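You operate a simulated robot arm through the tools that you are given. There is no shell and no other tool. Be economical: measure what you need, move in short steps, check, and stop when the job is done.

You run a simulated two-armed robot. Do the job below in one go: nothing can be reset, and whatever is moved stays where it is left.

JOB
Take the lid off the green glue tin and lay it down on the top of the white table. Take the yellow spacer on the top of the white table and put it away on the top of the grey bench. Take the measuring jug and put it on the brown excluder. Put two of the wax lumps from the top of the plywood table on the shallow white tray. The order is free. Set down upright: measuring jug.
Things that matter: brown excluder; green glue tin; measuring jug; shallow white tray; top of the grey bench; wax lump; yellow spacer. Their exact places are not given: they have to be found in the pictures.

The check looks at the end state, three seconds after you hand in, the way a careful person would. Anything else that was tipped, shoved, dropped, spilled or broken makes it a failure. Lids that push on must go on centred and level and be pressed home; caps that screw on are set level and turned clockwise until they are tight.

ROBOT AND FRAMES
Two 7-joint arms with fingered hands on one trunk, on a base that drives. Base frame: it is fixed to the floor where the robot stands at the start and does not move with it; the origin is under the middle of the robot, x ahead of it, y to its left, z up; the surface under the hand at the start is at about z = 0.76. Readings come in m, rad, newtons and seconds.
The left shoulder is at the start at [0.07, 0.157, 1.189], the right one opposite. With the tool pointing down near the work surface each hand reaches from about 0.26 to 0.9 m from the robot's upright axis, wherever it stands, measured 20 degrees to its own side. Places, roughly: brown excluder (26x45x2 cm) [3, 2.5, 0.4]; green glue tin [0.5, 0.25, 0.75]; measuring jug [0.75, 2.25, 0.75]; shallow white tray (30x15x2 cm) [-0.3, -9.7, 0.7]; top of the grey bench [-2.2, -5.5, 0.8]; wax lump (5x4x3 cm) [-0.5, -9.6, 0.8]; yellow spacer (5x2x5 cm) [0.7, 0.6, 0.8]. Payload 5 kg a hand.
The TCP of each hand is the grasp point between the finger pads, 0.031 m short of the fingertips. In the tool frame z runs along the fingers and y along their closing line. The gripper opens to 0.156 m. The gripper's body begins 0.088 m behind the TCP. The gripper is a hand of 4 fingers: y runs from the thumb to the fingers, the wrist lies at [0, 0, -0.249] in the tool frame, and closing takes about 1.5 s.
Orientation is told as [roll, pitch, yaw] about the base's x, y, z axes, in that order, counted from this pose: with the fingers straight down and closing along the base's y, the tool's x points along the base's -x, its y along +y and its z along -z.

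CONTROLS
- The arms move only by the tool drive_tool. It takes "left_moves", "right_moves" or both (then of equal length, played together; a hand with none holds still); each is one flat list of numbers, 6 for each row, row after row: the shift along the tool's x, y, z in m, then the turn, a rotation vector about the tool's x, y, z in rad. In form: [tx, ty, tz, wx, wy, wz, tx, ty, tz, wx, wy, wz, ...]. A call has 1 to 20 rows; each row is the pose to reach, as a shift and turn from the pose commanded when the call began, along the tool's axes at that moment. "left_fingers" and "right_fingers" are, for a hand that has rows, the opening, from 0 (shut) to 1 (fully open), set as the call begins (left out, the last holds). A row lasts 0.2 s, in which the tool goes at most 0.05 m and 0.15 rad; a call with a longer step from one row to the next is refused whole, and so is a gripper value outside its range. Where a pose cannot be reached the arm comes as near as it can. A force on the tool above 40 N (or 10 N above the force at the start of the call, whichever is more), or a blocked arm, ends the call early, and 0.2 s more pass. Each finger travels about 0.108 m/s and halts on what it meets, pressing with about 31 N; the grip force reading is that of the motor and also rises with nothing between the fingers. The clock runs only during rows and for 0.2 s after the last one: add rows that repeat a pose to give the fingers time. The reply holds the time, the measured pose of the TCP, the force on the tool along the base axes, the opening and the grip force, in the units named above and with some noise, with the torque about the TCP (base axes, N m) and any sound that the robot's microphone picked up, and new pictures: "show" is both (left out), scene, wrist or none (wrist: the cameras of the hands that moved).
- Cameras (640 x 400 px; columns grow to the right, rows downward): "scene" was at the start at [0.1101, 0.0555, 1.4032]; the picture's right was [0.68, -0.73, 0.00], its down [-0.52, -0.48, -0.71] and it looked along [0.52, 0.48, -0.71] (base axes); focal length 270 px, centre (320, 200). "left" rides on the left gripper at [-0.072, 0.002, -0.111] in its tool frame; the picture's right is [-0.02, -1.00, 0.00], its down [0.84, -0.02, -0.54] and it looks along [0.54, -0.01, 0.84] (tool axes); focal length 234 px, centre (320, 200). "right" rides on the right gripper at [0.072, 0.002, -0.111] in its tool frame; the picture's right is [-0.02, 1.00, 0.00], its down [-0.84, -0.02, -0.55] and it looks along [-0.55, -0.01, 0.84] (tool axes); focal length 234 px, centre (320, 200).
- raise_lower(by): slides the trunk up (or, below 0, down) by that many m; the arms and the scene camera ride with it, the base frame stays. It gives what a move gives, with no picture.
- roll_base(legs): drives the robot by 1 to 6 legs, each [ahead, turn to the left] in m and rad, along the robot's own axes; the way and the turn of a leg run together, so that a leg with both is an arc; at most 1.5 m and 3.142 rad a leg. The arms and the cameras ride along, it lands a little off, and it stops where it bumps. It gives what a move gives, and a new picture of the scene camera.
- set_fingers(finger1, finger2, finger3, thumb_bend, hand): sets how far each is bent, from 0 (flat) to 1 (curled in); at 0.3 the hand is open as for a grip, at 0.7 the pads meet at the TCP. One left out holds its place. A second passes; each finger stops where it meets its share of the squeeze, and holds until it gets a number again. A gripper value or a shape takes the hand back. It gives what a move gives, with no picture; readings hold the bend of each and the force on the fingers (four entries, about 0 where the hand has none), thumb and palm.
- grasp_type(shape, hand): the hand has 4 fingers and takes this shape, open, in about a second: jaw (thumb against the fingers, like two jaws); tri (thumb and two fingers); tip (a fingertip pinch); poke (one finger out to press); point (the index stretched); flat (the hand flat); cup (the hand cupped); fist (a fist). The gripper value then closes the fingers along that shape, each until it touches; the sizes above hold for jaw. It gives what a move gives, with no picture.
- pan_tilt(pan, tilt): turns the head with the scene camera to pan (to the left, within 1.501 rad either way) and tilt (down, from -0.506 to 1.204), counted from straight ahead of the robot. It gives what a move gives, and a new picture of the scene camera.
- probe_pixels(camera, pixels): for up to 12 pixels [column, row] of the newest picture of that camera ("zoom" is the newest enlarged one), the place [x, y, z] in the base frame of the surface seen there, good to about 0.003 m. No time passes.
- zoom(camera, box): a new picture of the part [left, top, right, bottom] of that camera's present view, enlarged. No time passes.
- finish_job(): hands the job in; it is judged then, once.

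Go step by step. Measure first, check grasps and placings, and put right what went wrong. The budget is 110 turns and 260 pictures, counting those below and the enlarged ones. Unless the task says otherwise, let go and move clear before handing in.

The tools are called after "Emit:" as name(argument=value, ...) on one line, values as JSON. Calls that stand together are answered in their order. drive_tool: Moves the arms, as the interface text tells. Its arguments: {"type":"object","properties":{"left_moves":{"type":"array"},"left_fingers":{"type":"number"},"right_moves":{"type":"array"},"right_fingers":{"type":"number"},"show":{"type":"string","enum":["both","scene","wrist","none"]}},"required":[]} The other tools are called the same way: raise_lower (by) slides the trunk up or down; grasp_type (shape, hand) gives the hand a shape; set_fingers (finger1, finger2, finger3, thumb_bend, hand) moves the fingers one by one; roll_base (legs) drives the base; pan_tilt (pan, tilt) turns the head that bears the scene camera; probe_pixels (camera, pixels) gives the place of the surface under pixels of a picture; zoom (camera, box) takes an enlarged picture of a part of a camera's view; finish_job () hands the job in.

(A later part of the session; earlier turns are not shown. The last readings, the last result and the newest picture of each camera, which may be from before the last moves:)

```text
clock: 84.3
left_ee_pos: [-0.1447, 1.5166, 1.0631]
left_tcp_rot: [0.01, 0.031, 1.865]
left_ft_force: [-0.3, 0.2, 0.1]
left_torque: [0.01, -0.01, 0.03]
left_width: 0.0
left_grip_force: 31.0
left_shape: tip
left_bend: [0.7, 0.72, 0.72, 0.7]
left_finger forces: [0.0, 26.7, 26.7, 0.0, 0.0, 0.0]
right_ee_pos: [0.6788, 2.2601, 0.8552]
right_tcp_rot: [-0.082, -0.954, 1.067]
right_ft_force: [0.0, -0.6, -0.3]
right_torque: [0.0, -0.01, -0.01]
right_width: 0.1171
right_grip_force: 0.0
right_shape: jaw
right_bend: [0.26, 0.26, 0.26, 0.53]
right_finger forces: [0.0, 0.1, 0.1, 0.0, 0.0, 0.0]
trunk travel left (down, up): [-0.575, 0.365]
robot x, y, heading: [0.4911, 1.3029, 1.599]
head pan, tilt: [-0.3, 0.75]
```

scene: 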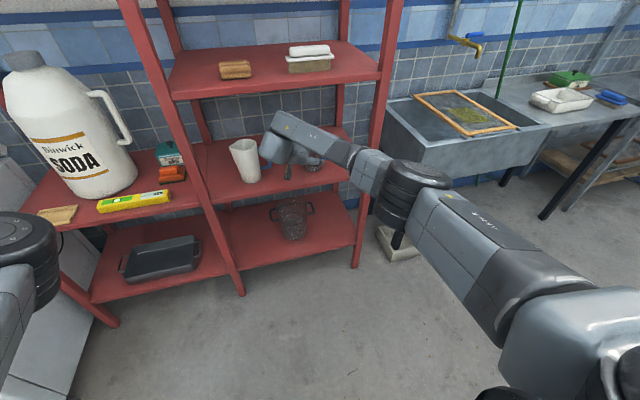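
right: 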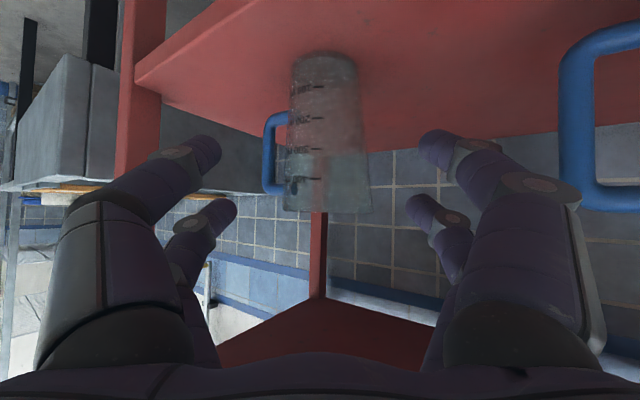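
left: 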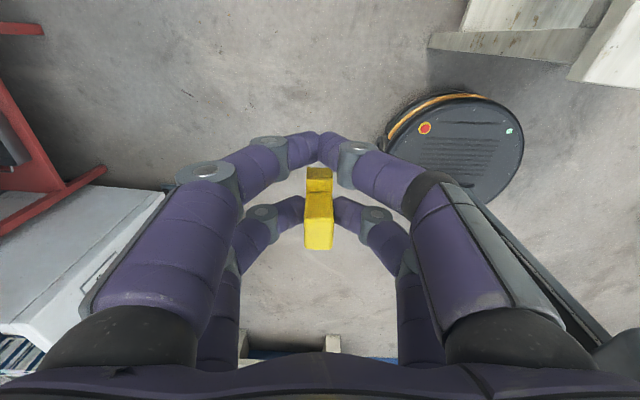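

Now reached at [0.679,2.260,0.855], and the jug sits centred between the fingers (col 328) with the handle left of it. I'll go down to z 0.80, then partly forward and check.

Emit:
drive_tool(right_moves=[0.0225, 0.0013, 0.0158, 0, 0, 0, 0.0449, 0.0026, 0.0317, 0, 0, 0, 0.0449, 0.0026, 0.0317, 0, 0, 0, 0.032, 0.005, 0.05, 0, 0, 0, 0.0196, 0.0075, 0.067, 0, 0, 0, 0.0196, 0.0075, 0.067, 0, 0, 0])

Emit:
zoom(camera="scene", box=[220, 100, 360, 200])

```text
clock: 85.7
left_ee_pos: [-0.1455, 1.5159, 1.0634]
left_tcp_rot: [0.01, 0.031, 1.864]
left_ft_force: [-0.5, -0.1, 0.3]
left_torque: [0.0, 0.04, 0.0]
left_width: 0.0
left_grip_force: 31.0
left_shape: tip
left_bend: [0.7, 0.72, 0.72, 0.7]
left_finger forces: [0.0, 26.6, 26.6, 0.0, 0.0, 0.0]
right_ee_pos: [0.6937, 2.2719, 0.7971]
right_tcp_rot: [-0.083, -0.954, 1.069]
right_ft_force: [0.2, 0.1, -0.2]
right_torque: [-0.01, 0.0, 0.0]
right_width: 0.1172
right_grip_force: 0.0
right_shape: jaw
right_bend: [0.26, 0.26, 0.26, 0.53]
right_finger forces: [0.0, 0.0, 0.0, 0.0, 0.0, 0.0]
right hand out of reach, approached as far as the arm can: row 4, 5, 6
trunk travel left (down, up): [-0.575, 0.365]
robot x, y, heading: [0.4923, 1.3045, 1.603]
head pan, tilt: [-0.3, 0.75]
```

scene: 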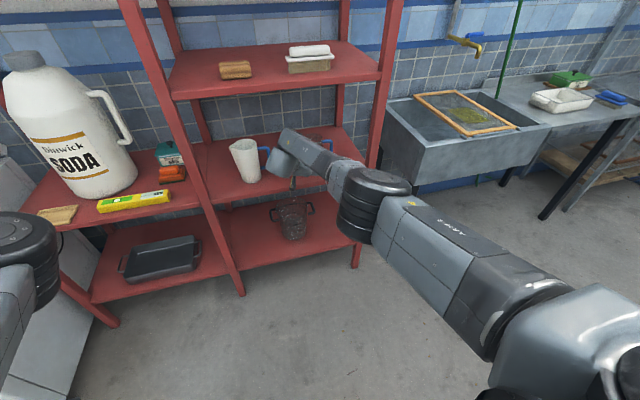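
right: 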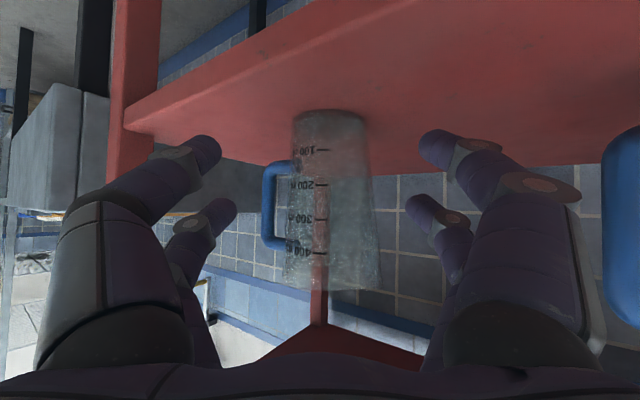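

```text
4.00 times, centred on (290, 150) of scene
```

zoom: 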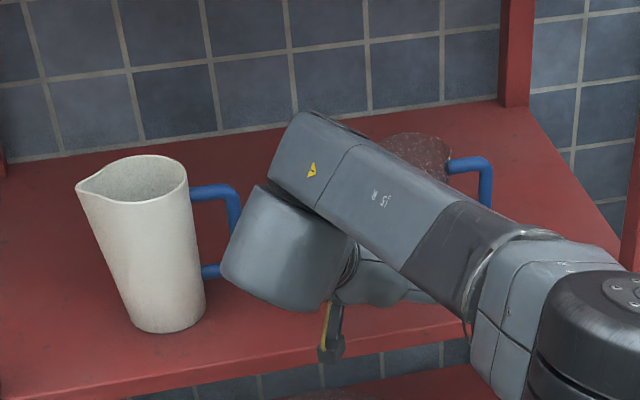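

The arm can't reach further forward in this posture, but the whole pose can be carried by the base: a tiny right turn and a short forward drive.

Emit:
roll_base(legs=[[0, -0.025], [0.045, 0]])

Emit:
zoom(camera="right", box=[0, 0, 640, 400])

```text
clock: 87.0
left_ee_pos: [-0.14, 1.5718, 1.0666]
left_tcp_rot: [0.008, 0.025, 1.842]
left_ft_force: [-0.3, -0.7, 0.5]
left_torque: [0.06, 0.01, 0.03]
left_width: 0.0002
left_grip_force: 30.5
left_shape: tip
left_bend: [0.7, 0.72, 0.72, 0.7]
left_finger forces: [0.1, 26.8, 26.7, 0.0, 0.0, 0.0]
right_ee_pos: [0.7167, 2.3064, 0.8027]
right_tcp_rot: [-0.078, -0.959, 1.04]
right_ft_force: [-0.5, -0.4, 1.0]
right_torque: [-0.02, 0.04, 0.04]
right_width: 0.1169
right_grip_force: 0.0
right_shape: jaw
right_bend: [0.26, 0.26, 0.26, 0.53]
right_finger forces: [0.0, 0.0, 0.0, 0.0, 0.1, 0.0]
trunk travel left (down, up): [-0.575, 0.365]
robot x, y, heading: [0.4928, 1.348, 1.577]
head pan, tilt: [-0.3, 0.75]
```

scene: 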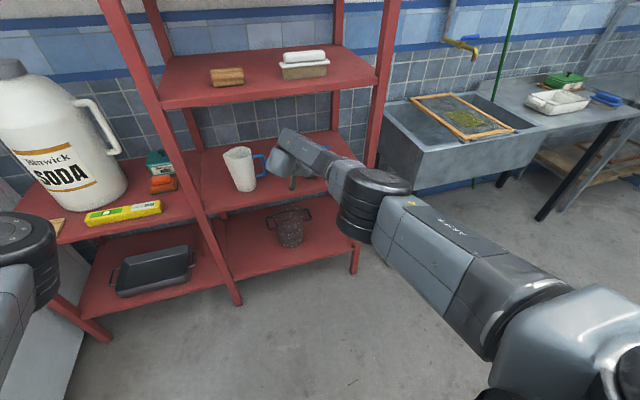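

```text
1.00 times, centred on (320, 200) of right (not enlarged: the box is as wide or as high as the picture)
```

zoom: 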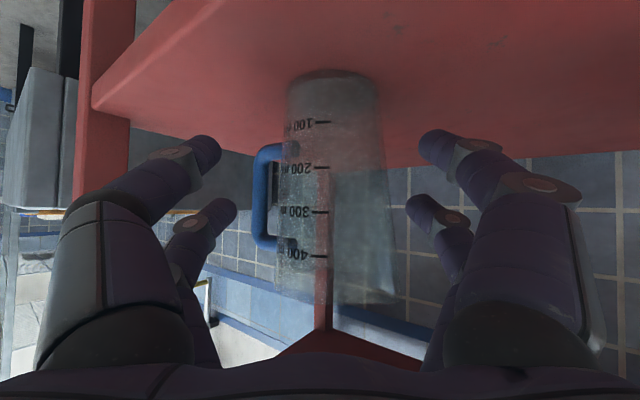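

Emit:
roll_base(legs=[[0.03, 0]])

Emit:
zoom(camera="right", box=[0, 0, 640, 400])

```text
clock: 87.8
left_ee_pos: [-0.1396, 1.6052, 1.0642]
left_tcp_rot: [0.01, 0.028, 1.842]
left_ft_force: [-0.8, -0.1, 0.9]
left_torque: [0.01, 0.0, 0.0]
left_width: 0.0002
left_grip_force: 31.1
left_shape: tip
left_bend: [0.7, 0.72, 0.72, 0.7]
left_finger forces: [0.1, 26.7, 26.6, 0.0, 0.1, 0.0]
right_ee_pos: [0.7159, 2.3406, 0.7985]
right_tcp_rot: [-0.082, -0.955, 1.041]
right_ft_force: [0.6, -0.3, -0.3]
right_torque: [0.06, 0.01, 0.02]
right_width: 0.1171
right_grip_force: 0.0
right_shape: jaw
right_bend: [0.26, 0.26, 0.26, 0.53]
right_finger forces: [0.0, 0.0, 0.0, 0.0, 0.1, 0.1]
trunk travel left (down, up): [-0.575, 0.365]
robot x, y, heading: [0.4911, 1.3784, 1.574]
head pan, tilt: [-0.3, 0.75]
```

scene: 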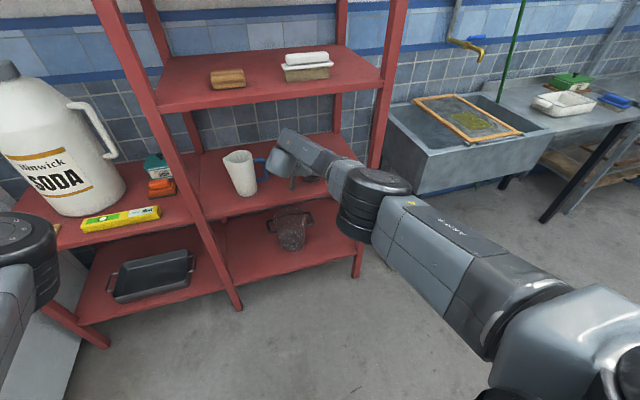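

```text
1.00 times, centred on (320, 200) of right (not enlarged: the box is as wide or as high as the picture)
```

zoom: 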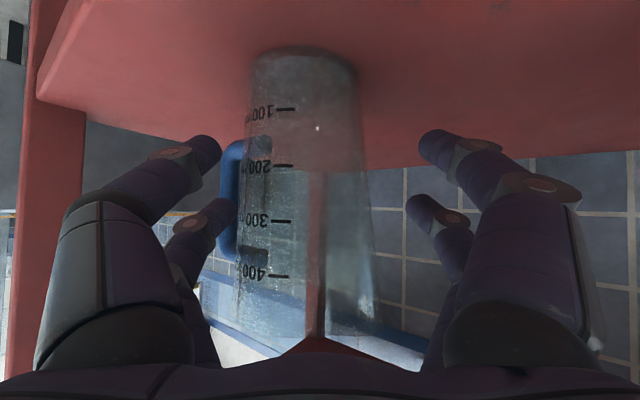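

Jug (edges 245–368 at row 180) is between the fingertips (215 and 420). Closing.

Emit:
drive_tool(right_moves=[0, 0, 0, 0, 0, 0, 0, 0, 0, 0, 0, 0, 0, 0, 0, 0, 0, 0, 0, 0, 0, 0, 0, 0, 0, 0, 0, 0, 0, 0], right_fingers=0)

```text
clock: 89.0
left_ee_pos: [-0.1394, 1.6041, 1.0638]
left_tcp_rot: [0.01, 0.03, 1.84]
left_ft_force: [0.9, -0.2, -0.1]
left_torque: [0.03, -0.01, -0.04]
left_width: 0.0
left_grip_force: 31.4
left_shape: tip
left_bend: [0.7, 0.72, 0.72, 0.7]
left_finger forces: [0.0, 26.7, 26.7, 0.0, 0.0, 0.0]
right_ee_pos: [0.7154, 2.3398, 0.7984]
right_tcp_rot: [-0.082, -0.955, 1.043]
right_ft_force: [0.6, 0.2, 1.4]
right_torque: [0.0, 0.03, 0.02]
right_width: 0.0588
right_grip_force: 30.6
right_shape: jaw
right_bend: [0.74, 0.74, 0.74, 0.7]
right_finger forces: [27.9, 27.3, 28.0, 0.0, 27.1, 0.0]
trunk travel left (down, up): [-0.575, 0.365]
robot x, y, heading: [0.4943, 1.3791, 1.572]
head pan, tilt: [-0.3, 0.75]
```

scene: 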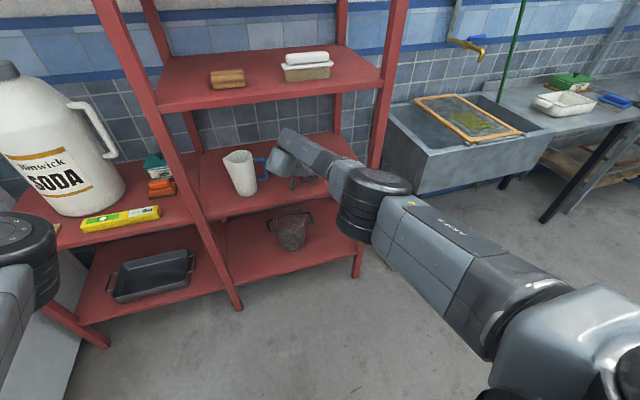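
right: 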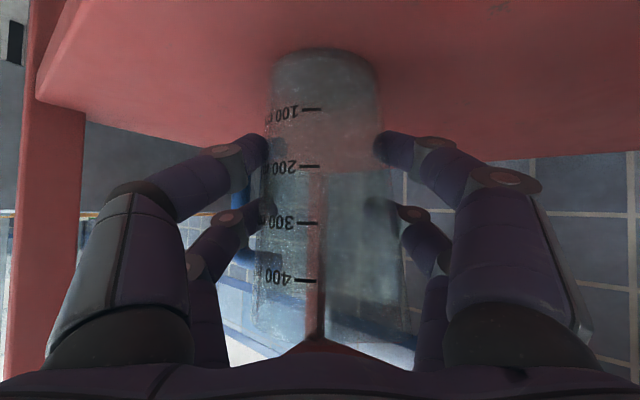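

All four fingers grip the jug (27 N each). I'll lift with the trunk, 4 cm, then back out.

Emit:
raise_lower(by=0.04)

Emit:
zoom(camera="scene", box=[200, 90, 360, 210])

Emit:
zoom(camera="right", box=[0, 0, 640, 400])

```text
clock: 89.8
left_ee_pos: [-0.1394, 1.6049, 1.1037]
left_tcp_rot: [0.009, 0.033, 1.841]
left_ft_force: [0.0, 0.1, -0.9]
left_torque: [-0.01, -0.01, -0.02]
left_width: 0.0001
left_grip_force: 31.4
left_shape: tip
left_bend: [0.7, 0.72, 0.72, 0.7]
left_finger forces: [0.0, 26.8, 26.7, 0.0, 0.1, 0.1]
right_ee_pos: [0.7161, 2.3406, 0.8365]
right_tcp_rot: [-0.083, -0.954, 1.043]
right_ft_force: [-0.1, 0.4, -0.7]
right_torque: [-0.04, 0.03, -0.02]
right_width: 0.0588
right_grip_force: 30.5
right_shape: jaw
right_bend: [0.73, 0.74, 0.74, 0.7]
right_finger forces: [27.7, 27.2, 27.8, 0.1, 26.9, 0.0]
trunk travel left (down, up): [-0.615, 0.325]
robot x, y, heading: [0.4921, 1.3783, 1.576]
head pan, tilt: [-0.3, 0.75]
```

```text
3.33 times, centred on (280, 150) of scene
```

zoom: 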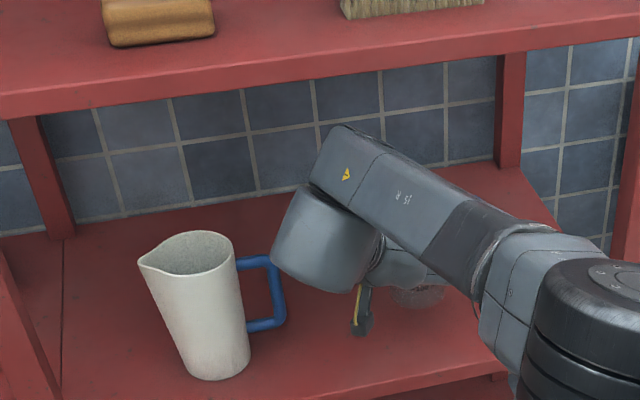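

```text
1.00 times, centred on (320, 200) of right (not enlarged: the box is as wide or as high as the picture)
```

zoom: 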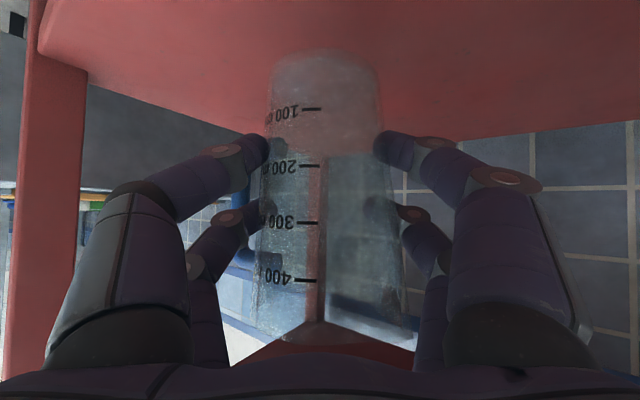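

Jug is lifted and steady. I'll back out 0.3 m, turn right and drive toward the rack in stages.

Emit:
roll_base(legs=[[-0.3, 0], [0, -1.45], [0.75, 0]])

Emit:
pan_tilt(pan=0.2, tilt=0.5)

```text
clock: 99.0
left_ee_pos: [1.3599, 1.8375, 1.1031]
left_tcp_rot: [0.009, 0.03, 0.417]
left_ft_force: [-0.1, -0.7, -0.6]
left_torque: [0.01, -0.02, -0.01]
left_width: 0.0
left_grip_force: 30.7
left_shape: tip
left_bend: [0.7, 0.72, 0.72, 0.7]
left_finger forces: [0.0, 26.6, 26.6, 0.1, 0.0, 0.1]
right_ee_pos: [2.2112, 1.0966, 0.8375]
right_tcp_rot: [-0.083, -0.955, -0.382]
right_ft_force: [-0.3, 0.2, -1.3]
right_torque: [-0.01, -0.01, -0.01]
right_width: 0.0582
right_grip_force: 30.8
right_shape: jaw
right_bend: [0.74, 0.74, 0.74, 0.7]
right_finger forces: [27.7, 27.0, 27.8, 0.1, 26.1, 0.1]
trunk travel left (down, up): [-0.615, 0.325]
robot x, y, heading: [1.2249, 1.1817, 0.154]
head pan, tilt: [-0.3, 0.75]
```

scene: 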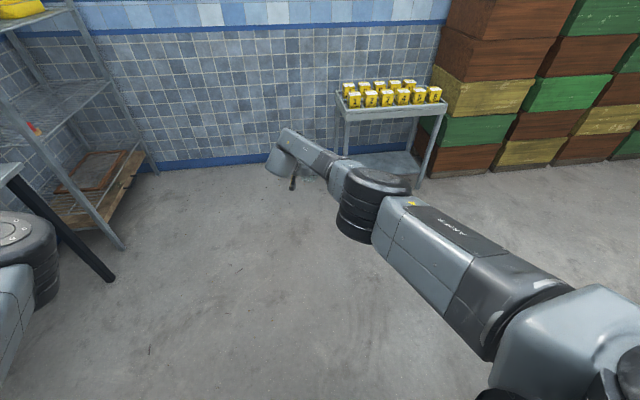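

```text
clock: 100.0
left_ee_pos: [1.3588, 1.8357, 1.1031]
left_tcp_rot: [0.011, 0.03, 0.416]
left_ft_force: [0.3, -0.4, -0.6]
left_torque: [-0.02, 0.02, -0.04]
left_width: 0.0
left_grip_force: 30.8
left_shape: tip
left_bend: [0.7, 0.72, 0.72, 0.7]
left_finger forces: [0.0, 26.6, 26.5, 0.0, 0.0, 0.0]
right_ee_pos: [2.2114, 1.096, 0.8378]
right_tcp_rot: [-0.083, -0.957, -0.383]
right_ft_force: [1.1, -0.6, -1.0]
right_torque: [0.02, 0.0, 0.02]
right_width: 0.058
right_grip_force: 30.6
right_shape: jaw
right_bend: [0.74, 0.74, 0.74, 0.7]
right_finger forces: [27.7, 27.1, 27.8, 0.1, 26.1, 0.1]
trunk travel left (down, up): [-0.615, 0.325]
robot x, y, heading: [1.225, 1.1797, 0.152]
head pan, tilt: [0.201, 0.499]
```

scene: 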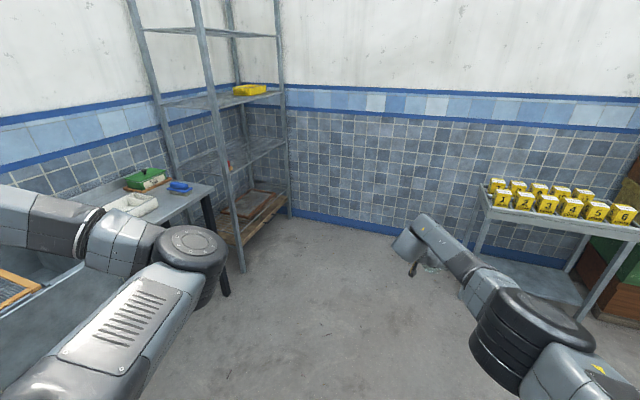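

Emit:
probe_pixels(camera="scene", pixels=[[242, 270], [288, 218], [262, 205], [250, 235], [265, 190], [285, 140], [228, 150], [480, 225], [350, 180], [225, 290], [258, 95], [495, 205]])

Emit:
zoom(camera="scene", box=[190, 120, 310, 280])

```text
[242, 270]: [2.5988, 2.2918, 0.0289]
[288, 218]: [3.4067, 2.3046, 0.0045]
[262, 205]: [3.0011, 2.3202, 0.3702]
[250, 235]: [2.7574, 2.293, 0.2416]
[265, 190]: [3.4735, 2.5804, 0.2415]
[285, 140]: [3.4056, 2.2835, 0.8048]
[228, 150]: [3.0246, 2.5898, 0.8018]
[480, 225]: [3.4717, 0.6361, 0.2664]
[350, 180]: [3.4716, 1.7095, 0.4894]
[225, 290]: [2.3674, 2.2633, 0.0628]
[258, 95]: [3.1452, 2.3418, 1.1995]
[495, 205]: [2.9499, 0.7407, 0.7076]
```

```text
2.50 times, centred on (250, 200) of scene
```

zoom: 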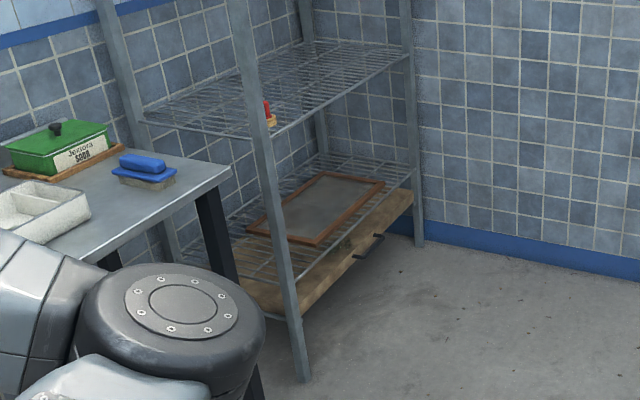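

Emit:
probe_pixels(camera="zoom", pixels=[[316, 240], [254, 226], [325, 176], [382, 184], [320, 208], [345, 215], [290, 215], [300, 235], [350, 182], [348, 255], [290, 150]])

```text
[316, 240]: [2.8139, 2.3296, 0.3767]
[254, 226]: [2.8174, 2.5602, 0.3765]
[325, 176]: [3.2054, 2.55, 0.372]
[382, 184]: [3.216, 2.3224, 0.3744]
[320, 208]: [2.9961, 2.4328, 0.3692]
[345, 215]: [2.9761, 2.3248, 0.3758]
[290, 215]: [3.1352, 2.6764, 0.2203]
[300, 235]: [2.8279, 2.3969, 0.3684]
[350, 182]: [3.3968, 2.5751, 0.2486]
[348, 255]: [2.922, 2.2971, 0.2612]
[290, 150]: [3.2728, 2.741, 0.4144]
```

Excluder spans x 2.80–3.23, y 2.32–2.57, inner surface z 0.369. I'll check how far the right elbow sticks out before driving on.

Emit:
probe_pixels(camera="scene", pixels=[[530, 320], [590, 340], [470, 340], [430, 270], [460, 260], [405, 245], [185, 245], [215, 270]])

Emit:
zoom(camera="scene", box=[380, 200, 480, 300])

```text
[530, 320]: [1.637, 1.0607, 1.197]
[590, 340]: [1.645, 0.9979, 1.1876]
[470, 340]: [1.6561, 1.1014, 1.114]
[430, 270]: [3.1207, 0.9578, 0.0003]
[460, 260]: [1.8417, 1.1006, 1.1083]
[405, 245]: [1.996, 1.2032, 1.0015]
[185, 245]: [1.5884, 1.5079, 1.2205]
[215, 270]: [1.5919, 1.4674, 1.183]
```

```text
4.00 times, centred on (430, 250) of scene
```

zoom: 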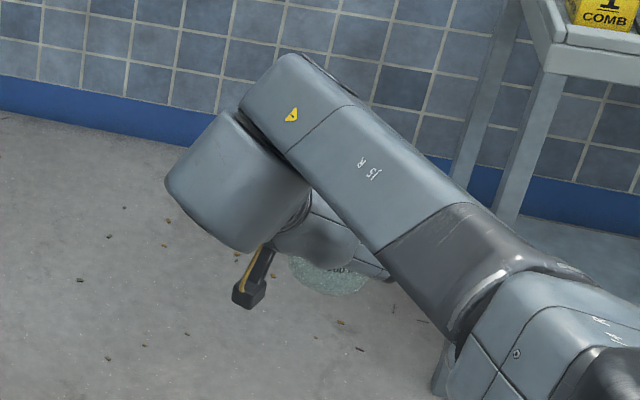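

Elbow is high (z≈1.2) and close in, so the way is clear. Driving on to about (2.3,1.29), then turning to heading ≈1.2.

Emit:
roll_base(legs=[[0, -0.05], [1.1, 0], [0, 1.1]])

Emit:
pan_tilt(pan=-0.1, tilt=0.7)

```text
clock: 108.8
left_ee_pos: [1.8051, 1.7288, 1.1026]
left_tcp_rot: [0.009, 0.03, 1.5]
left_ft_force: [-0.6, 0.4, -0.6]
left_torque: [-0.01, 0.0, 0.01]
left_width: 0.0002
left_grip_force: 30.6
left_shape: tip
left_bend: [0.7, 0.72, 0.72, 0.7]
left_finger forces: [0.1, 26.5, 26.4, 0.0, 0.0, 0.0]
right_ee_pos: [2.8569, 2.1366, 0.8383]
right_tcp_rot: [-0.083, -0.956, 0.702]
right_ft_force: [-0.8, -0.3, -0.5]
right_torque: [-0.03, 0.01, -0.03]
right_width: 0.058
right_grip_force: 30.7
right_shape: jaw
right_bend: [0.74, 0.74, 0.74, 0.7]
right_finger forces: [27.7, 27.1, 27.9, 0.0, 25.7, 0.0]
trunk travel left (down, up): [-0.615, 0.325]
robot x, y, heading: [2.3193, 1.3033, 1.234]
head pan, tilt: [0.201, 0.499]
```

scene: 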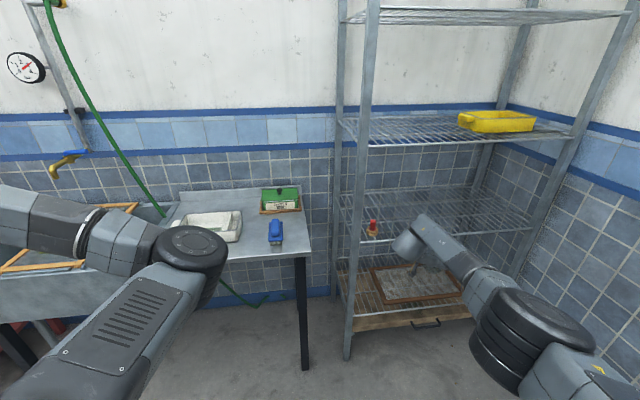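

```text
clock: 109.6
left_ee_pos: [1.8041, 1.7285, 1.1036]
left_tcp_rot: [0.012, 0.03, 1.5]
left_ft_force: [0.5, 0.5, -0.3]
left_torque: [0.01, -0.03, 0.0]
left_width: 0.0
left_grip_force: 31.1
left_shape: tip
left_bend: [0.7, 0.72, 0.72, 0.7]
left_finger forces: [0.0, 26.5, 26.5, 0.2, 0.0, 0.0]
right_ee_pos: [2.8572, 2.1359, 0.8359]
right_tcp_rot: [-0.081, -0.956, 0.705]
right_ft_force: [0.5, -0.5, -0.4]
right_torque: [-0.01, 0.04, -0.01]
right_width: 0.0579
right_grip_force: 31.1
right_shape: jaw
right_bend: [0.74, 0.74, 0.74, 0.7]
right_finger forces: [27.7, 27.0, 27.9, 0.1, 25.7, 0.0]
trunk travel left (down, up): [-0.615, 0.325]
robot x, y, heading: [2.3244, 1.3044, 1.237]
head pan, tilt: [-0.099, 0.7]
```

scene: 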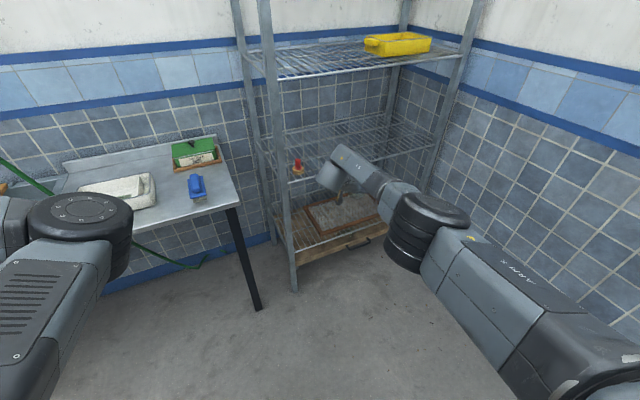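

Jug is just in front of the rack at [2.874,2.148]. Lower the trunk by 0.35 so the jug bottom is about 3 cm above the excluder frame.

Emit:
raise_lower(by=-0.35)

Emit:
zoom(camera="scene", box=[0, 0, 640, 400])

Emit:
zoom(camera="right", box=[0, 0, 640, 400])

```text
clock: 113.0
left_ee_pos: [1.8057, 1.7294, 0.7545]
left_tcp_rot: [0.012, 0.029, 1.501]
left_ft_force: [0.1, -0.2, -0.6]
left_torque: [0.04, -0.02, 0.01]
left_width: 0.0
left_grip_force: 30.8
left_shape: tip
left_bend: [0.7, 0.72, 0.72, 0.7]
left_finger forces: [0.1, 26.5, 26.5, 0.0, 0.1, 0.0]
right_ee_pos: [2.8564, 2.1372, 0.4852]
right_tcp_rot: [-0.082, -0.956, 0.701]
right_ft_force: [0.0, -0.1, -0.2]
right_torque: [-0.01, 0.0, 0.0]
right_width: 0.0578
right_grip_force: 31.4
right_shape: jaw
right_bend: [0.74, 0.74, 0.74, 0.7]
right_finger forces: [27.7, 26.9, 27.9, 0.1, 25.8, 0.1]
trunk travel left (down, up): [-0.265, 0.675]
robot x, y, heading: [2.3252, 1.3054, 1.237]
head pan, tilt: [-0.099, 0.7]
```

```text
1.00 times, centred on (320, 200) of scene (not enlarged: the box is as wide or as high as the picture)
```

zoom: 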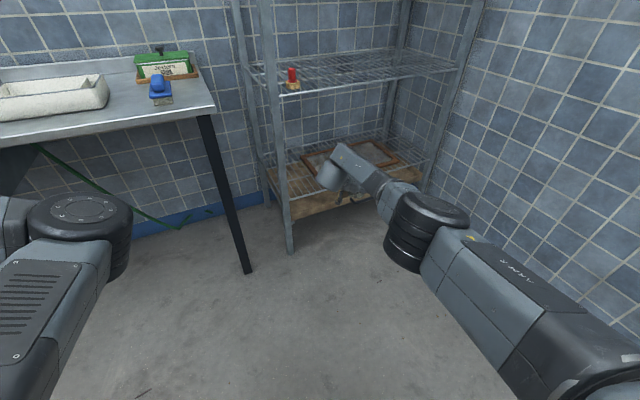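

```text
1.00 times, centred on (320, 200) of right (not enlarged: the box is as wide or as high as the picture)
```

zoom: 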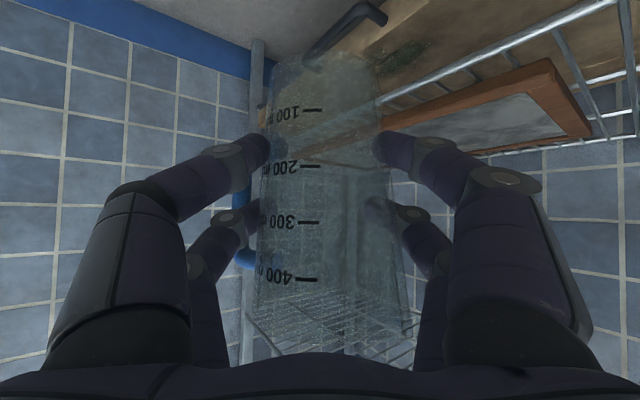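

Emit:
roll_base(legs=[[0.28, 0]])

Emit:
zoom(camera="right", box=[0, 0, 640, 400])

```text
clock: 115.0
left_ee_pos: [1.8952, 1.9951, 0.7534]
left_tcp_rot: [0.013, 0.03, 1.506]
left_ft_force: [-0.2, -0.4, 0.4]
left_torque: [-0.04, 0.03, -0.01]
left_width: 0.0001
left_grip_force: 31.0
left_shape: tip
left_bend: [0.7, 0.72, 0.72, 0.7]
left_finger forces: [0.1, 26.5, 26.4, 0.0, 0.1, 0.0]
right_ee_pos: [2.9452, 2.4097, 0.4851]
right_tcp_rot: [-0.083, -0.956, 0.71]
right_ft_force: [-0.1, 0.3, -1.7]
right_torque: [0.03, 0.03, 0.01]
right_width: 0.0577
right_grip_force: 30.8
right_shape: jaw
right_bend: [0.74, 0.74, 0.74, 0.7]
right_finger forces: [27.8, 26.9, 27.9, 0.0, 25.8, 0.1]
trunk travel left (down, up): [-0.265, 0.675]
robot x, y, heading: [2.4189, 1.5778, 1.244]
head pan, tilt: [-0.099, 0.7]
```

scene: 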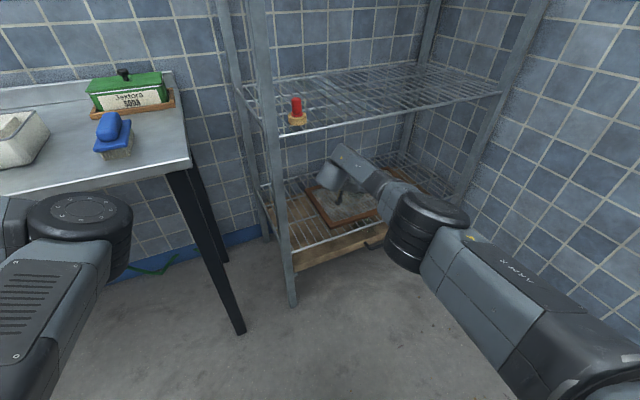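

```text
1.00 times, centred on (320, 200) of right (not enlarged: the box is as wide or as high as the picture)
```

zoom: 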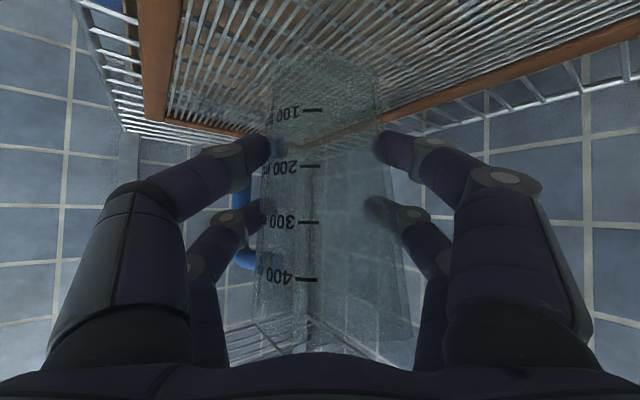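

Jug hovers over the excluder grid. I'll lower in small steps watching the force.

Emit:
raise_lower(by=-0.03)

Emit:
raise_lower(by=-0.005)

Emit:
raise_lower(by=-0.003)

```text
clock: 115.8
left_ee_pos: [1.8948, 1.9951, 0.7241]
left_tcp_rot: [0.014, 0.027, 1.505]
left_ft_force: [-0.1, -1.0, 0.0]
left_torque: [0.02, -0.01, 0.0]
left_width: 0.0
left_grip_force: 30.9
left_shape: tip
left_bend: [0.7, 0.72, 0.72, 0.7]
left_finger forces: [0.1, 26.6, 26.6, 0.0, 0.0, 0.0]
right_ee_pos: [2.9461, 2.4095, 0.4578]
right_tcp_rot: [-0.082, -0.956, 0.708]
right_ft_force: [-0.4, 0.2, -0.4]
right_torque: [0.01, 0.01, -0.01]
right_width: 0.0577
right_grip_force: 31.2
right_shape: jaw
right_bend: [0.74, 0.74, 0.74, 0.7]
right_finger forces: [27.8, 27.0, 27.9, 0.0, 25.7, 0.1]
trunk travel left (down, up): [-0.235, 0.705]
robot x, y, heading: [2.4201, 1.5737, 1.237]
head pan, tilt: [-0.099, 0.7]
```

```text
clock: 116.3
left_ee_pos: [1.8938, 1.9965, 0.7188]
left_tcp_rot: [0.013, 0.029, 1.506]
left_ft_force: [-0.8, -0.4, 0.8]
left_torque: [-0.01, 0.03, -0.01]
left_width: 0.0
left_grip_force: 31.4
left_shape: tip
left_bend: [0.7, 0.72, 0.72, 0.7]
left_finger forces: [0.1, 26.5, 26.5, 0.1, 0.0, 0.0]
right_ee_pos: [2.9459, 2.4103, 0.452]
right_tcp_rot: [-0.083, -0.956, 0.71]
right_ft_force: [-0.8, 0.1, -0.7]
right_torque: [0.01, 0.01, -0.01]
right_width: 0.0579
right_grip_force: 30.6
right_shape: jaw
right_bend: [0.74, 0.74, 0.74, 0.7]
right_finger forces: [27.7, 27.0, 27.9, 0.0, 25.7, 0.0]
trunk travel left (down, up): [-0.23, 0.71]
robot x, y, heading: [2.4179, 1.5711, 1.24]
head pan, tilt: [-0.099, 0.7]
```

```text
clock: 116.8
left_ee_pos: [1.896, 1.9952, 0.7157]
left_tcp_rot: [0.012, 0.031, 1.506]
left_ft_force: [-0.4, 0.4, 0.5]
left_torque: [0.0, 0.0, 0.03]
left_width: 0.0002
left_grip_force: 31.1
left_shape: tip
left_bend: [0.7, 0.72, 0.72, 0.7]
left_finger forces: [0.0, 26.4, 26.5, 0.1, 0.0, 0.0]
right_ee_pos: [2.9456, 2.4086, 0.449]
right_tcp_rot: [-0.083, -0.956, 0.709]
right_ft_force: [-0.3, -1.0, 1.1]
right_torque: [0.04, 0.07, 0.02]
right_width: 0.0582
right_grip_force: 30.9
right_shape: jaw
right_bend: [0.74, 0.74, 0.74, 0.7]
right_finger forces: [27.9, 27.2, 28.0, 0.1, 26.0, 0.0]
trunk travel left (down, up): [-0.227, 0.713]
robot x, y, heading: [2.4175, 1.5724, 1.243]
head pan, tilt: [-0.099, 0.7]
```

Still hardly any contact force; two more small steps.

Emit:
raise_lower(by=-0.002)

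Emit:
zoom(camera="right", box=[160, 0, 480, 200])

```text
clock: 117.3
left_ee_pos: [1.8957, 1.9952, 0.7142]
left_tcp_rot: [0.01, 0.03, 1.506]
left_ft_force: [0.6, 0.3, -0.5]
left_torque: [0.02, 0.0, 0.01]
left_width: 0.0001
left_grip_force: 30.6
left_shape: tip
left_bend: [0.7, 0.72, 0.72, 0.7]
left_finger forces: [0.1, 26.6, 26.5, 0.1, 0.1, 0.0]
right_ee_pos: [2.9453, 2.4097, 0.4491]
right_tcp_rot: [-0.081, -0.96, 0.708]
right_ft_force: [0.7, 0.0, 5.8]
right_torque: [0.01, 0.04, 0.07]
right_width: 0.058
right_grip_force: 31.1
right_shape: jaw
right_bend: [0.74, 0.74, 0.74, 0.7]
right_finger forces: [28.4, 27.6, 28.6, 0.1, 27.0, 0.0]
trunk travel left (down, up): [-0.225, 0.715]
robot x, y, heading: [2.4174, 1.5742, 1.243]
head pan, tilt: [-0.099, 0.7]
```

```text
2.00 times, centred on (320, 100) of right
```

zoom: 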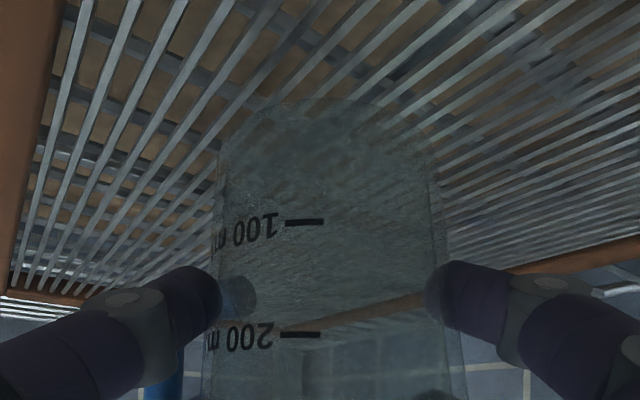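

Contact at 5.8 N: the jug stands on the grid. Release it and check.

Emit:
drive_tool(right_moves=[0, 0, 0, 0, 0, 0, 0, 0, 0, 0, 0, 0, 0, 0, 0, 0, 0, 0, 0, 0, 0, 0, 0, 0], right_fingers=0.85)

```text
clock: 118.3
left_ee_pos: [1.895, 1.9957, 0.7132]
left_tcp_rot: [0.011, 0.029, 1.507]
left_ft_force: [-0.3, -0.4, -0.3]
left_torque: [0.0, -0.02, 0.01]
left_width: 0.0
left_grip_force: 30.9
left_shape: tip
left_bend: [0.7, 0.72, 0.72, 0.7]
left_finger forces: [0.0, 26.5, 26.5, 0.1, 0.1, 0.1]
right_ee_pos: [2.9445, 2.4103, 0.4475]
right_tcp_rot: [-0.081, -0.956, 0.711]
right_ft_force: [0.4, -0.3, 0.7]
right_torque: [0.02, -0.01, 0.01]
right_width: 0.1324
right_grip_force: 0.1
right_shape: jaw
right_bend: [0.25, 0.25, 0.25, 0.41]
right_finger forces: [0.0, 0.0, 0.0, 0.1, 0.0, 0.0]
trunk travel left (down, up): [-0.225, 0.715]
robot x, y, heading: [2.4134, 1.5745, 1.244]
head pan, tilt: [-0.099, 0.7]
```

scene: 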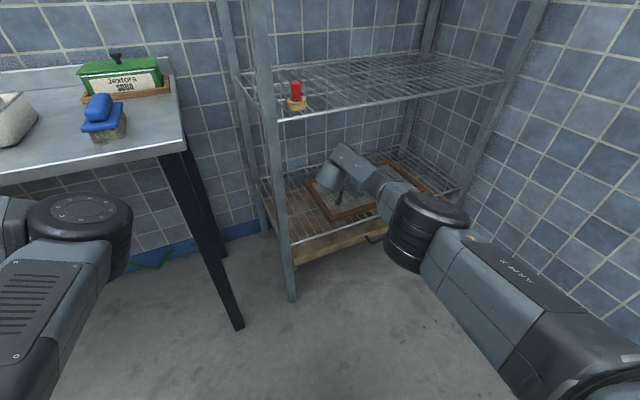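
right: 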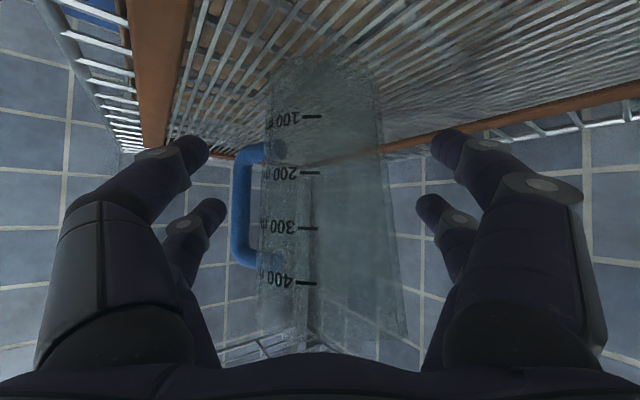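

Emit:
roll_base(legs=[[-0.1, 0]])

Emit:
zoom(camera="right", box=[0, 0, 640, 400])

```text
clock: 119.5
left_ee_pos: [1.8636, 1.8996, 0.7143]
left_tcp_rot: [0.01, 0.029, 1.508]
left_ft_force: [-0.8, -0.3, 0.6]
left_torque: [0.07, -0.02, 0.01]
left_width: 0.0
left_grip_force: 30.5
left_shape: tip
left_bend: [0.7, 0.72, 0.72, 0.7]
left_finger forces: [0.0, 26.5, 26.5, 0.0, 0.0, 0.0]
right_ee_pos: [2.9134, 2.3145, 0.4478]
right_tcp_rot: [-0.079, -0.957, 0.708]
right_ft_force: [0.1, -0.3, 0.6]
right_torque: [0.01, 0.03, 0.02]
right_width: 0.1325
right_grip_force: 0.0
right_shape: jaw
right_bend: [0.25, 0.25, 0.25, 0.41]
right_finger forces: [0.0, 0.1, 0.0, 0.0, 0.1, 0.1]
trunk travel left (down, up): [-0.225, 0.715]
robot x, y, heading: [2.3852, 1.4811, 1.241]
head pan, tilt: [-0.099, 0.7]
```

scene: 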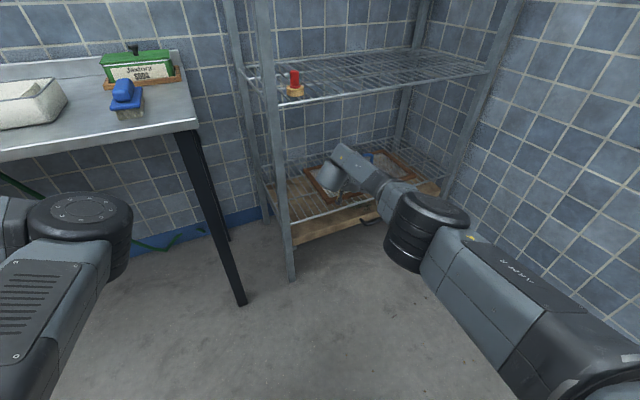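

```text
1.00 times, centred on (320, 200) of right (not enlarged: the box is as wide or as high as the picture)
```

zoom: 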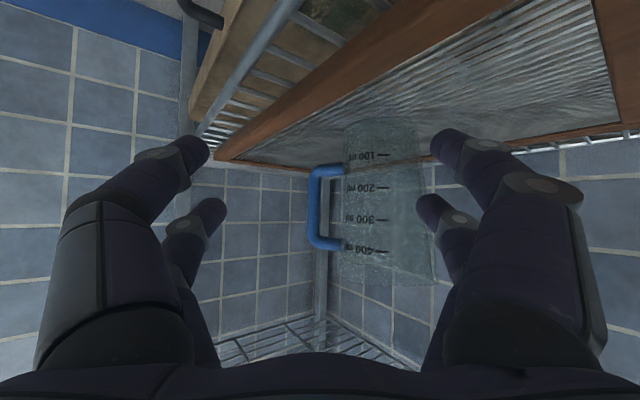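

Fingers are clear and the jug stands upright. Back off further, then raise the trunk and inspect.

Emit:
roll_base(legs=[[-0.3, 0]])

Emit:
zoom(camera="scene", box=[230, 40, 480, 260])

Emit:
raise_lower(by=0.385)

```text
clock: 121.6
left_ee_pos: [1.7627, 1.609, 0.7142]
left_tcp_rot: [0.012, 0.029, 1.511]
left_ft_force: [0.8, -0.7, -0.4]
left_torque: [0.0, -0.01, 0.02]
left_width: 0.0001
left_grip_force: 31.1
left_shape: tip
left_bend: [0.7, 0.72, 0.72, 0.7]
left_finger forces: [0.1, 26.5, 26.6, 0.1, 0.0, 0.0]
right_ee_pos: [2.8096, 2.0292, 0.4487]
right_tcp_rot: [-0.082, -0.957, 0.714]
right_ft_force: [1.1, -0.7, 0.8]
right_torque: [-0.06, -0.01, 0.0]
right_width: 0.1323
right_grip_force: 0.0
right_shape: jaw
right_bend: [0.25, 0.25, 0.25, 0.41]
right_finger forces: [0.0, 0.0, 0.0, 0.0, 0.0, 0.1]
trunk travel left (down, up): [-0.225, 0.715]
robot x, y, heading: [2.2829, 1.1917, 1.246]
head pan, tilt: [-0.099, 0.7]
```

scene: 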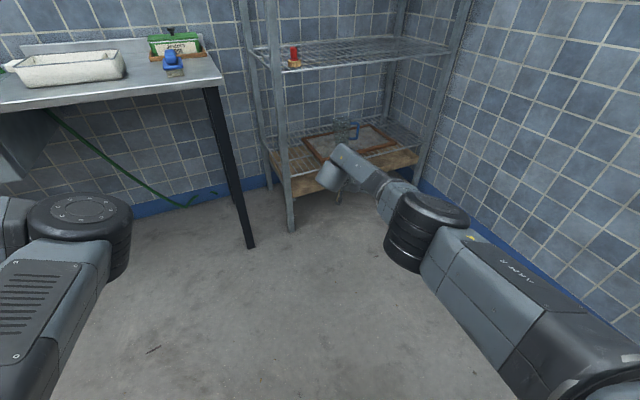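

```text
1.82 times, centred on (355, 150) of scene
```

zoom: 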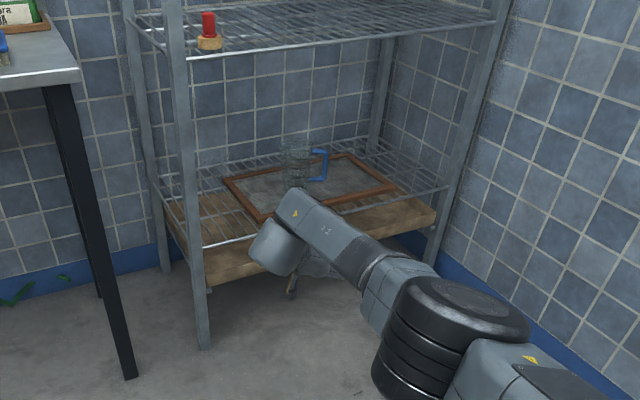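

```text
clock: 125.3
left_ee_pos: [1.7639, 1.6096, 1.0988]
left_tcp_rot: [0.012, 0.03, 1.51]
left_ft_force: [0.6, 1.0, 0.2]
left_torque: [0.01, -0.03, 0.01]
left_width: 0.0
left_grip_force: 30.3
left_shape: tip
left_bend: [0.7, 0.72, 0.72, 0.7]
left_finger forces: [0.0, 26.5, 26.5, 0.0, 0.1, 0.1]
right_ee_pos: [2.811, 2.0307, 0.8323]
right_tcp_rot: [-0.081, -0.955, 0.716]
right_ft_force: [-0.2, -0.6, -0.1]
right_torque: [0.03, -0.03, 0.02]
right_width: 0.1322
right_grip_force: 0.2
right_shape: jaw
right_bend: [0.25, 0.25, 0.25, 0.41]
right_finger forces: [0.1, 0.0, 0.0, 0.0, 0.0, 0.0]
trunk travel left (down, up): [-0.61, 0.33]
robot x, y, heading: [2.285, 1.1916, 1.248]
head pan, tilt: [-0.099, 0.7]
```

Jug stands upright on the excluder. Now I'll fold the right arm back to a compact, tool-down pose before the long drive.

Emit:
drive_tool(right_moves=[0.005, -0.022, -0.032, 0, 0.068, 0, 0.01, -0.045, -0.065, 0, 0.136, 0, 0.015, -0.067, -0.097, 0, 0.205, 0, 0.021, -0.089, -0.13, 0, 0.273, 0, 0.026, -0.111, -0.162, 0, 0.341, 0, 0.031, -0.134, -0.195, 0, 0.409, 0, 0.036, -0.156, -0.227, 0, 0.477, 0, 0.041, -0.178, -0.259, 0, 0.546, 0, 0.046, -0.2, -0.292, 0, 0.614, 0, 0.051, -0.223, -0.324, 0, 0.682, 0, 0.057, -0.245, -0.357, 0, 0.75, 0, 0.062, -0.267, -0.389, 0, 0.818, 0, 0.067, -0.29, -0.422, 0, 0.887, 0, 0.072, -0.312, -0.454, 0, 0.955, 0], show="none")

Emit:
pan_tilt(pan=-1.5, tilt=0.35)

```text
clock: 128.3
left_ee_pos: [1.7633, 1.6083, 1.0994]
left_tcp_rot: [0.012, 0.03, 1.514]
left_ft_force: [-0.2, -0.8, 0.4]
left_torque: [0.04, -0.02, -0.05]
left_width: 0.0
left_grip_force: 31.4
left_shape: tip
left_bend: [0.7, 0.72, 0.72, 0.7]
left_finger forces: [0.0, 26.5, 26.6, 0.0, 0.0, 0.0]
right_ee_pos: [2.662, 1.5388, 1.0498]
right_tcp_rot: [-0.046, -0.003, 0.647]
right_ft_force: [0.1, 0.4, -0.1]
right_torque: [0.04, -0.01, 0.01]
right_width: 0.1326
right_grip_force: 0.1
right_shape: jaw
right_bend: [0.25, 0.25, 0.25, 0.41]
right_finger forces: [0.0, 0.0, 0.0, 0.1, 0.1, 0.1]
trunk travel left (down, up): [-0.61, 0.33]
robot x, y, heading: [2.2872, 1.192, 1.243]
head pan, tilt: [-0.099, 0.7]
```

```text
clock: 129.8
left_ee_pos: [1.763, 1.6106, 1.0995]
left_tcp_rot: [0.011, 0.028, 1.511]
left_ft_force: [-0.8, 0.0, 0.0]
left_torque: [0.01, 0.01, 0.0]
left_width: 0.0
left_grip_force: 31.1
left_shape: tip
left_bend: [0.7, 0.72, 0.72, 0.7]
left_finger forces: [0.1, 26.5, 26.5, 0.1, 0.1, 0.0]
right_ee_pos: [2.6631, 1.5401, 1.0501]
right_tcp_rot: [-0.049, -0.005, 0.647]
right_ft_force: [-0.2, 1.0, -0.2]
right_torque: [-0.05, 0.01, -0.01]
right_width: 0.1323
right_grip_force: 0.0
right_shape: jaw
right_bend: [0.25, 0.25, 0.25, 0.41]
right_finger forces: [0.0, 0.0, 0.1, 0.0, 0.0, 0.1]
trunk travel left (down, up): [-0.61, 0.33]
robot x, y, heading: [2.2871, 1.1919, 1.252]
head pan, tilt: [-1.499, 0.351]
```

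scene: 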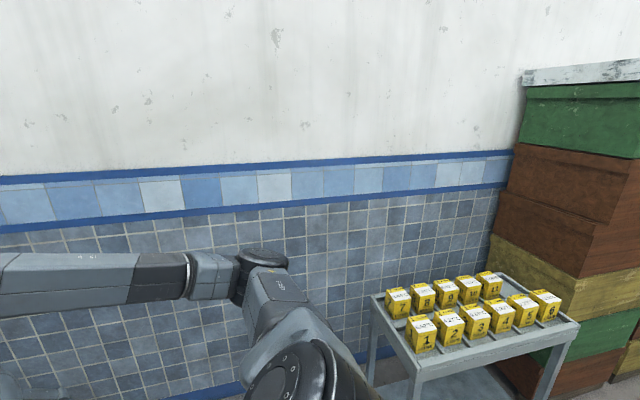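

Emit:
roll_base(legs=[[0, -2.75]])

Emit:
pan_tilt(pan=0.0, tilt=0.3)

```text
clock: 136.6
left_ee_pos: [2.9325, 1.0133, 1.0994]
left_tcp_rot: [0.013, 0.03, -1.224]
left_ft_force: [-0.3, 0.1, -0.4]
left_torque: [0.01, 0.0, 0.02]
left_width: 0.0
left_grip_force: 30.6
left_shape: tip
left_bend: [0.7, 0.72, 0.72, 0.7]
left_finger forces: [0.0, 26.4, 26.4, 0.1, 0.0, 0.0]
right_ee_pos: [2.0779, 0.7225, 1.0501]
right_tcp_rot: [-0.047, -0.003, -2.089]
right_ft_force: [0.6, 0.1, 0.8]
right_torque: [-0.04, 0.01, -0.01]
right_width: 0.1325
right_grip_force: 0.1
right_shape: jaw
right_bend: [0.25, 0.25, 0.25, 0.41]
right_finger forces: [0.1, 0.1, 0.0, 0.0, 0.0, 0.0]
trunk travel left (down, up): [-0.61, 0.33]
robot x, y, heading: [2.2893, 1.1901, -1.488]
head pan, tilt: [-1.499, 0.351]
```

scene: 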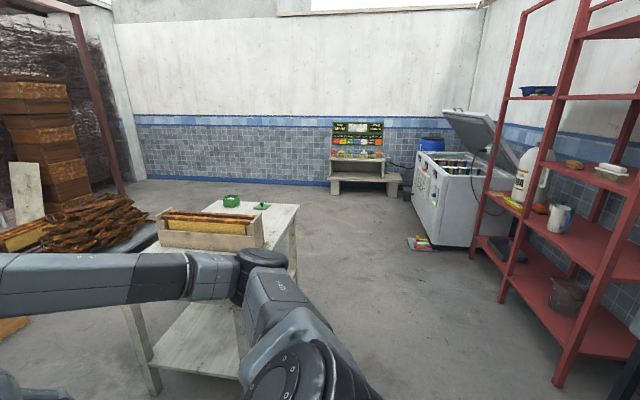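

```text
clock: 138.2
left_ee_pos: [2.932, 1.012, 1.0992]
left_tcp_rot: [0.012, 0.029, -1.225]
left_ft_force: [-0.7, -0.5, 0.5]
left_torque: [-0.02, 0.0, 0.02]
left_width: 0.0
left_grip_force: 31.1
left_shape: tip
left_bend: [0.7, 0.72, 0.72, 0.7]
left_finger forces: [0.0, 26.4, 26.4, 0.0, 0.0, 0.0]
right_ee_pos: [2.0771, 0.7232, 1.0494]
right_tcp_rot: [-0.048, -0.004, -2.089]
right_ft_force: [-0.2, -0.1, -0.8]
right_torque: [0.01, 0.0, -0.03]
right_width: 0.1323
right_grip_force: 0.1
right_shape: jaw
right_bend: [0.25, 0.25, 0.25, 0.41]
right_finger forces: [0.1, 0.0, 0.0, 0.1, 0.0, 0.0]
trunk travel left (down, up): [-0.61, 0.33]
robot x, y, heading: [2.2873, 1.1891, -1.494]
head pan, tilt: [0.0, 0.3]
```

scene: 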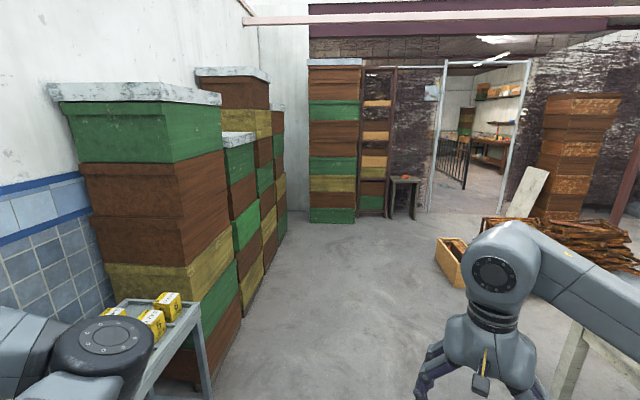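

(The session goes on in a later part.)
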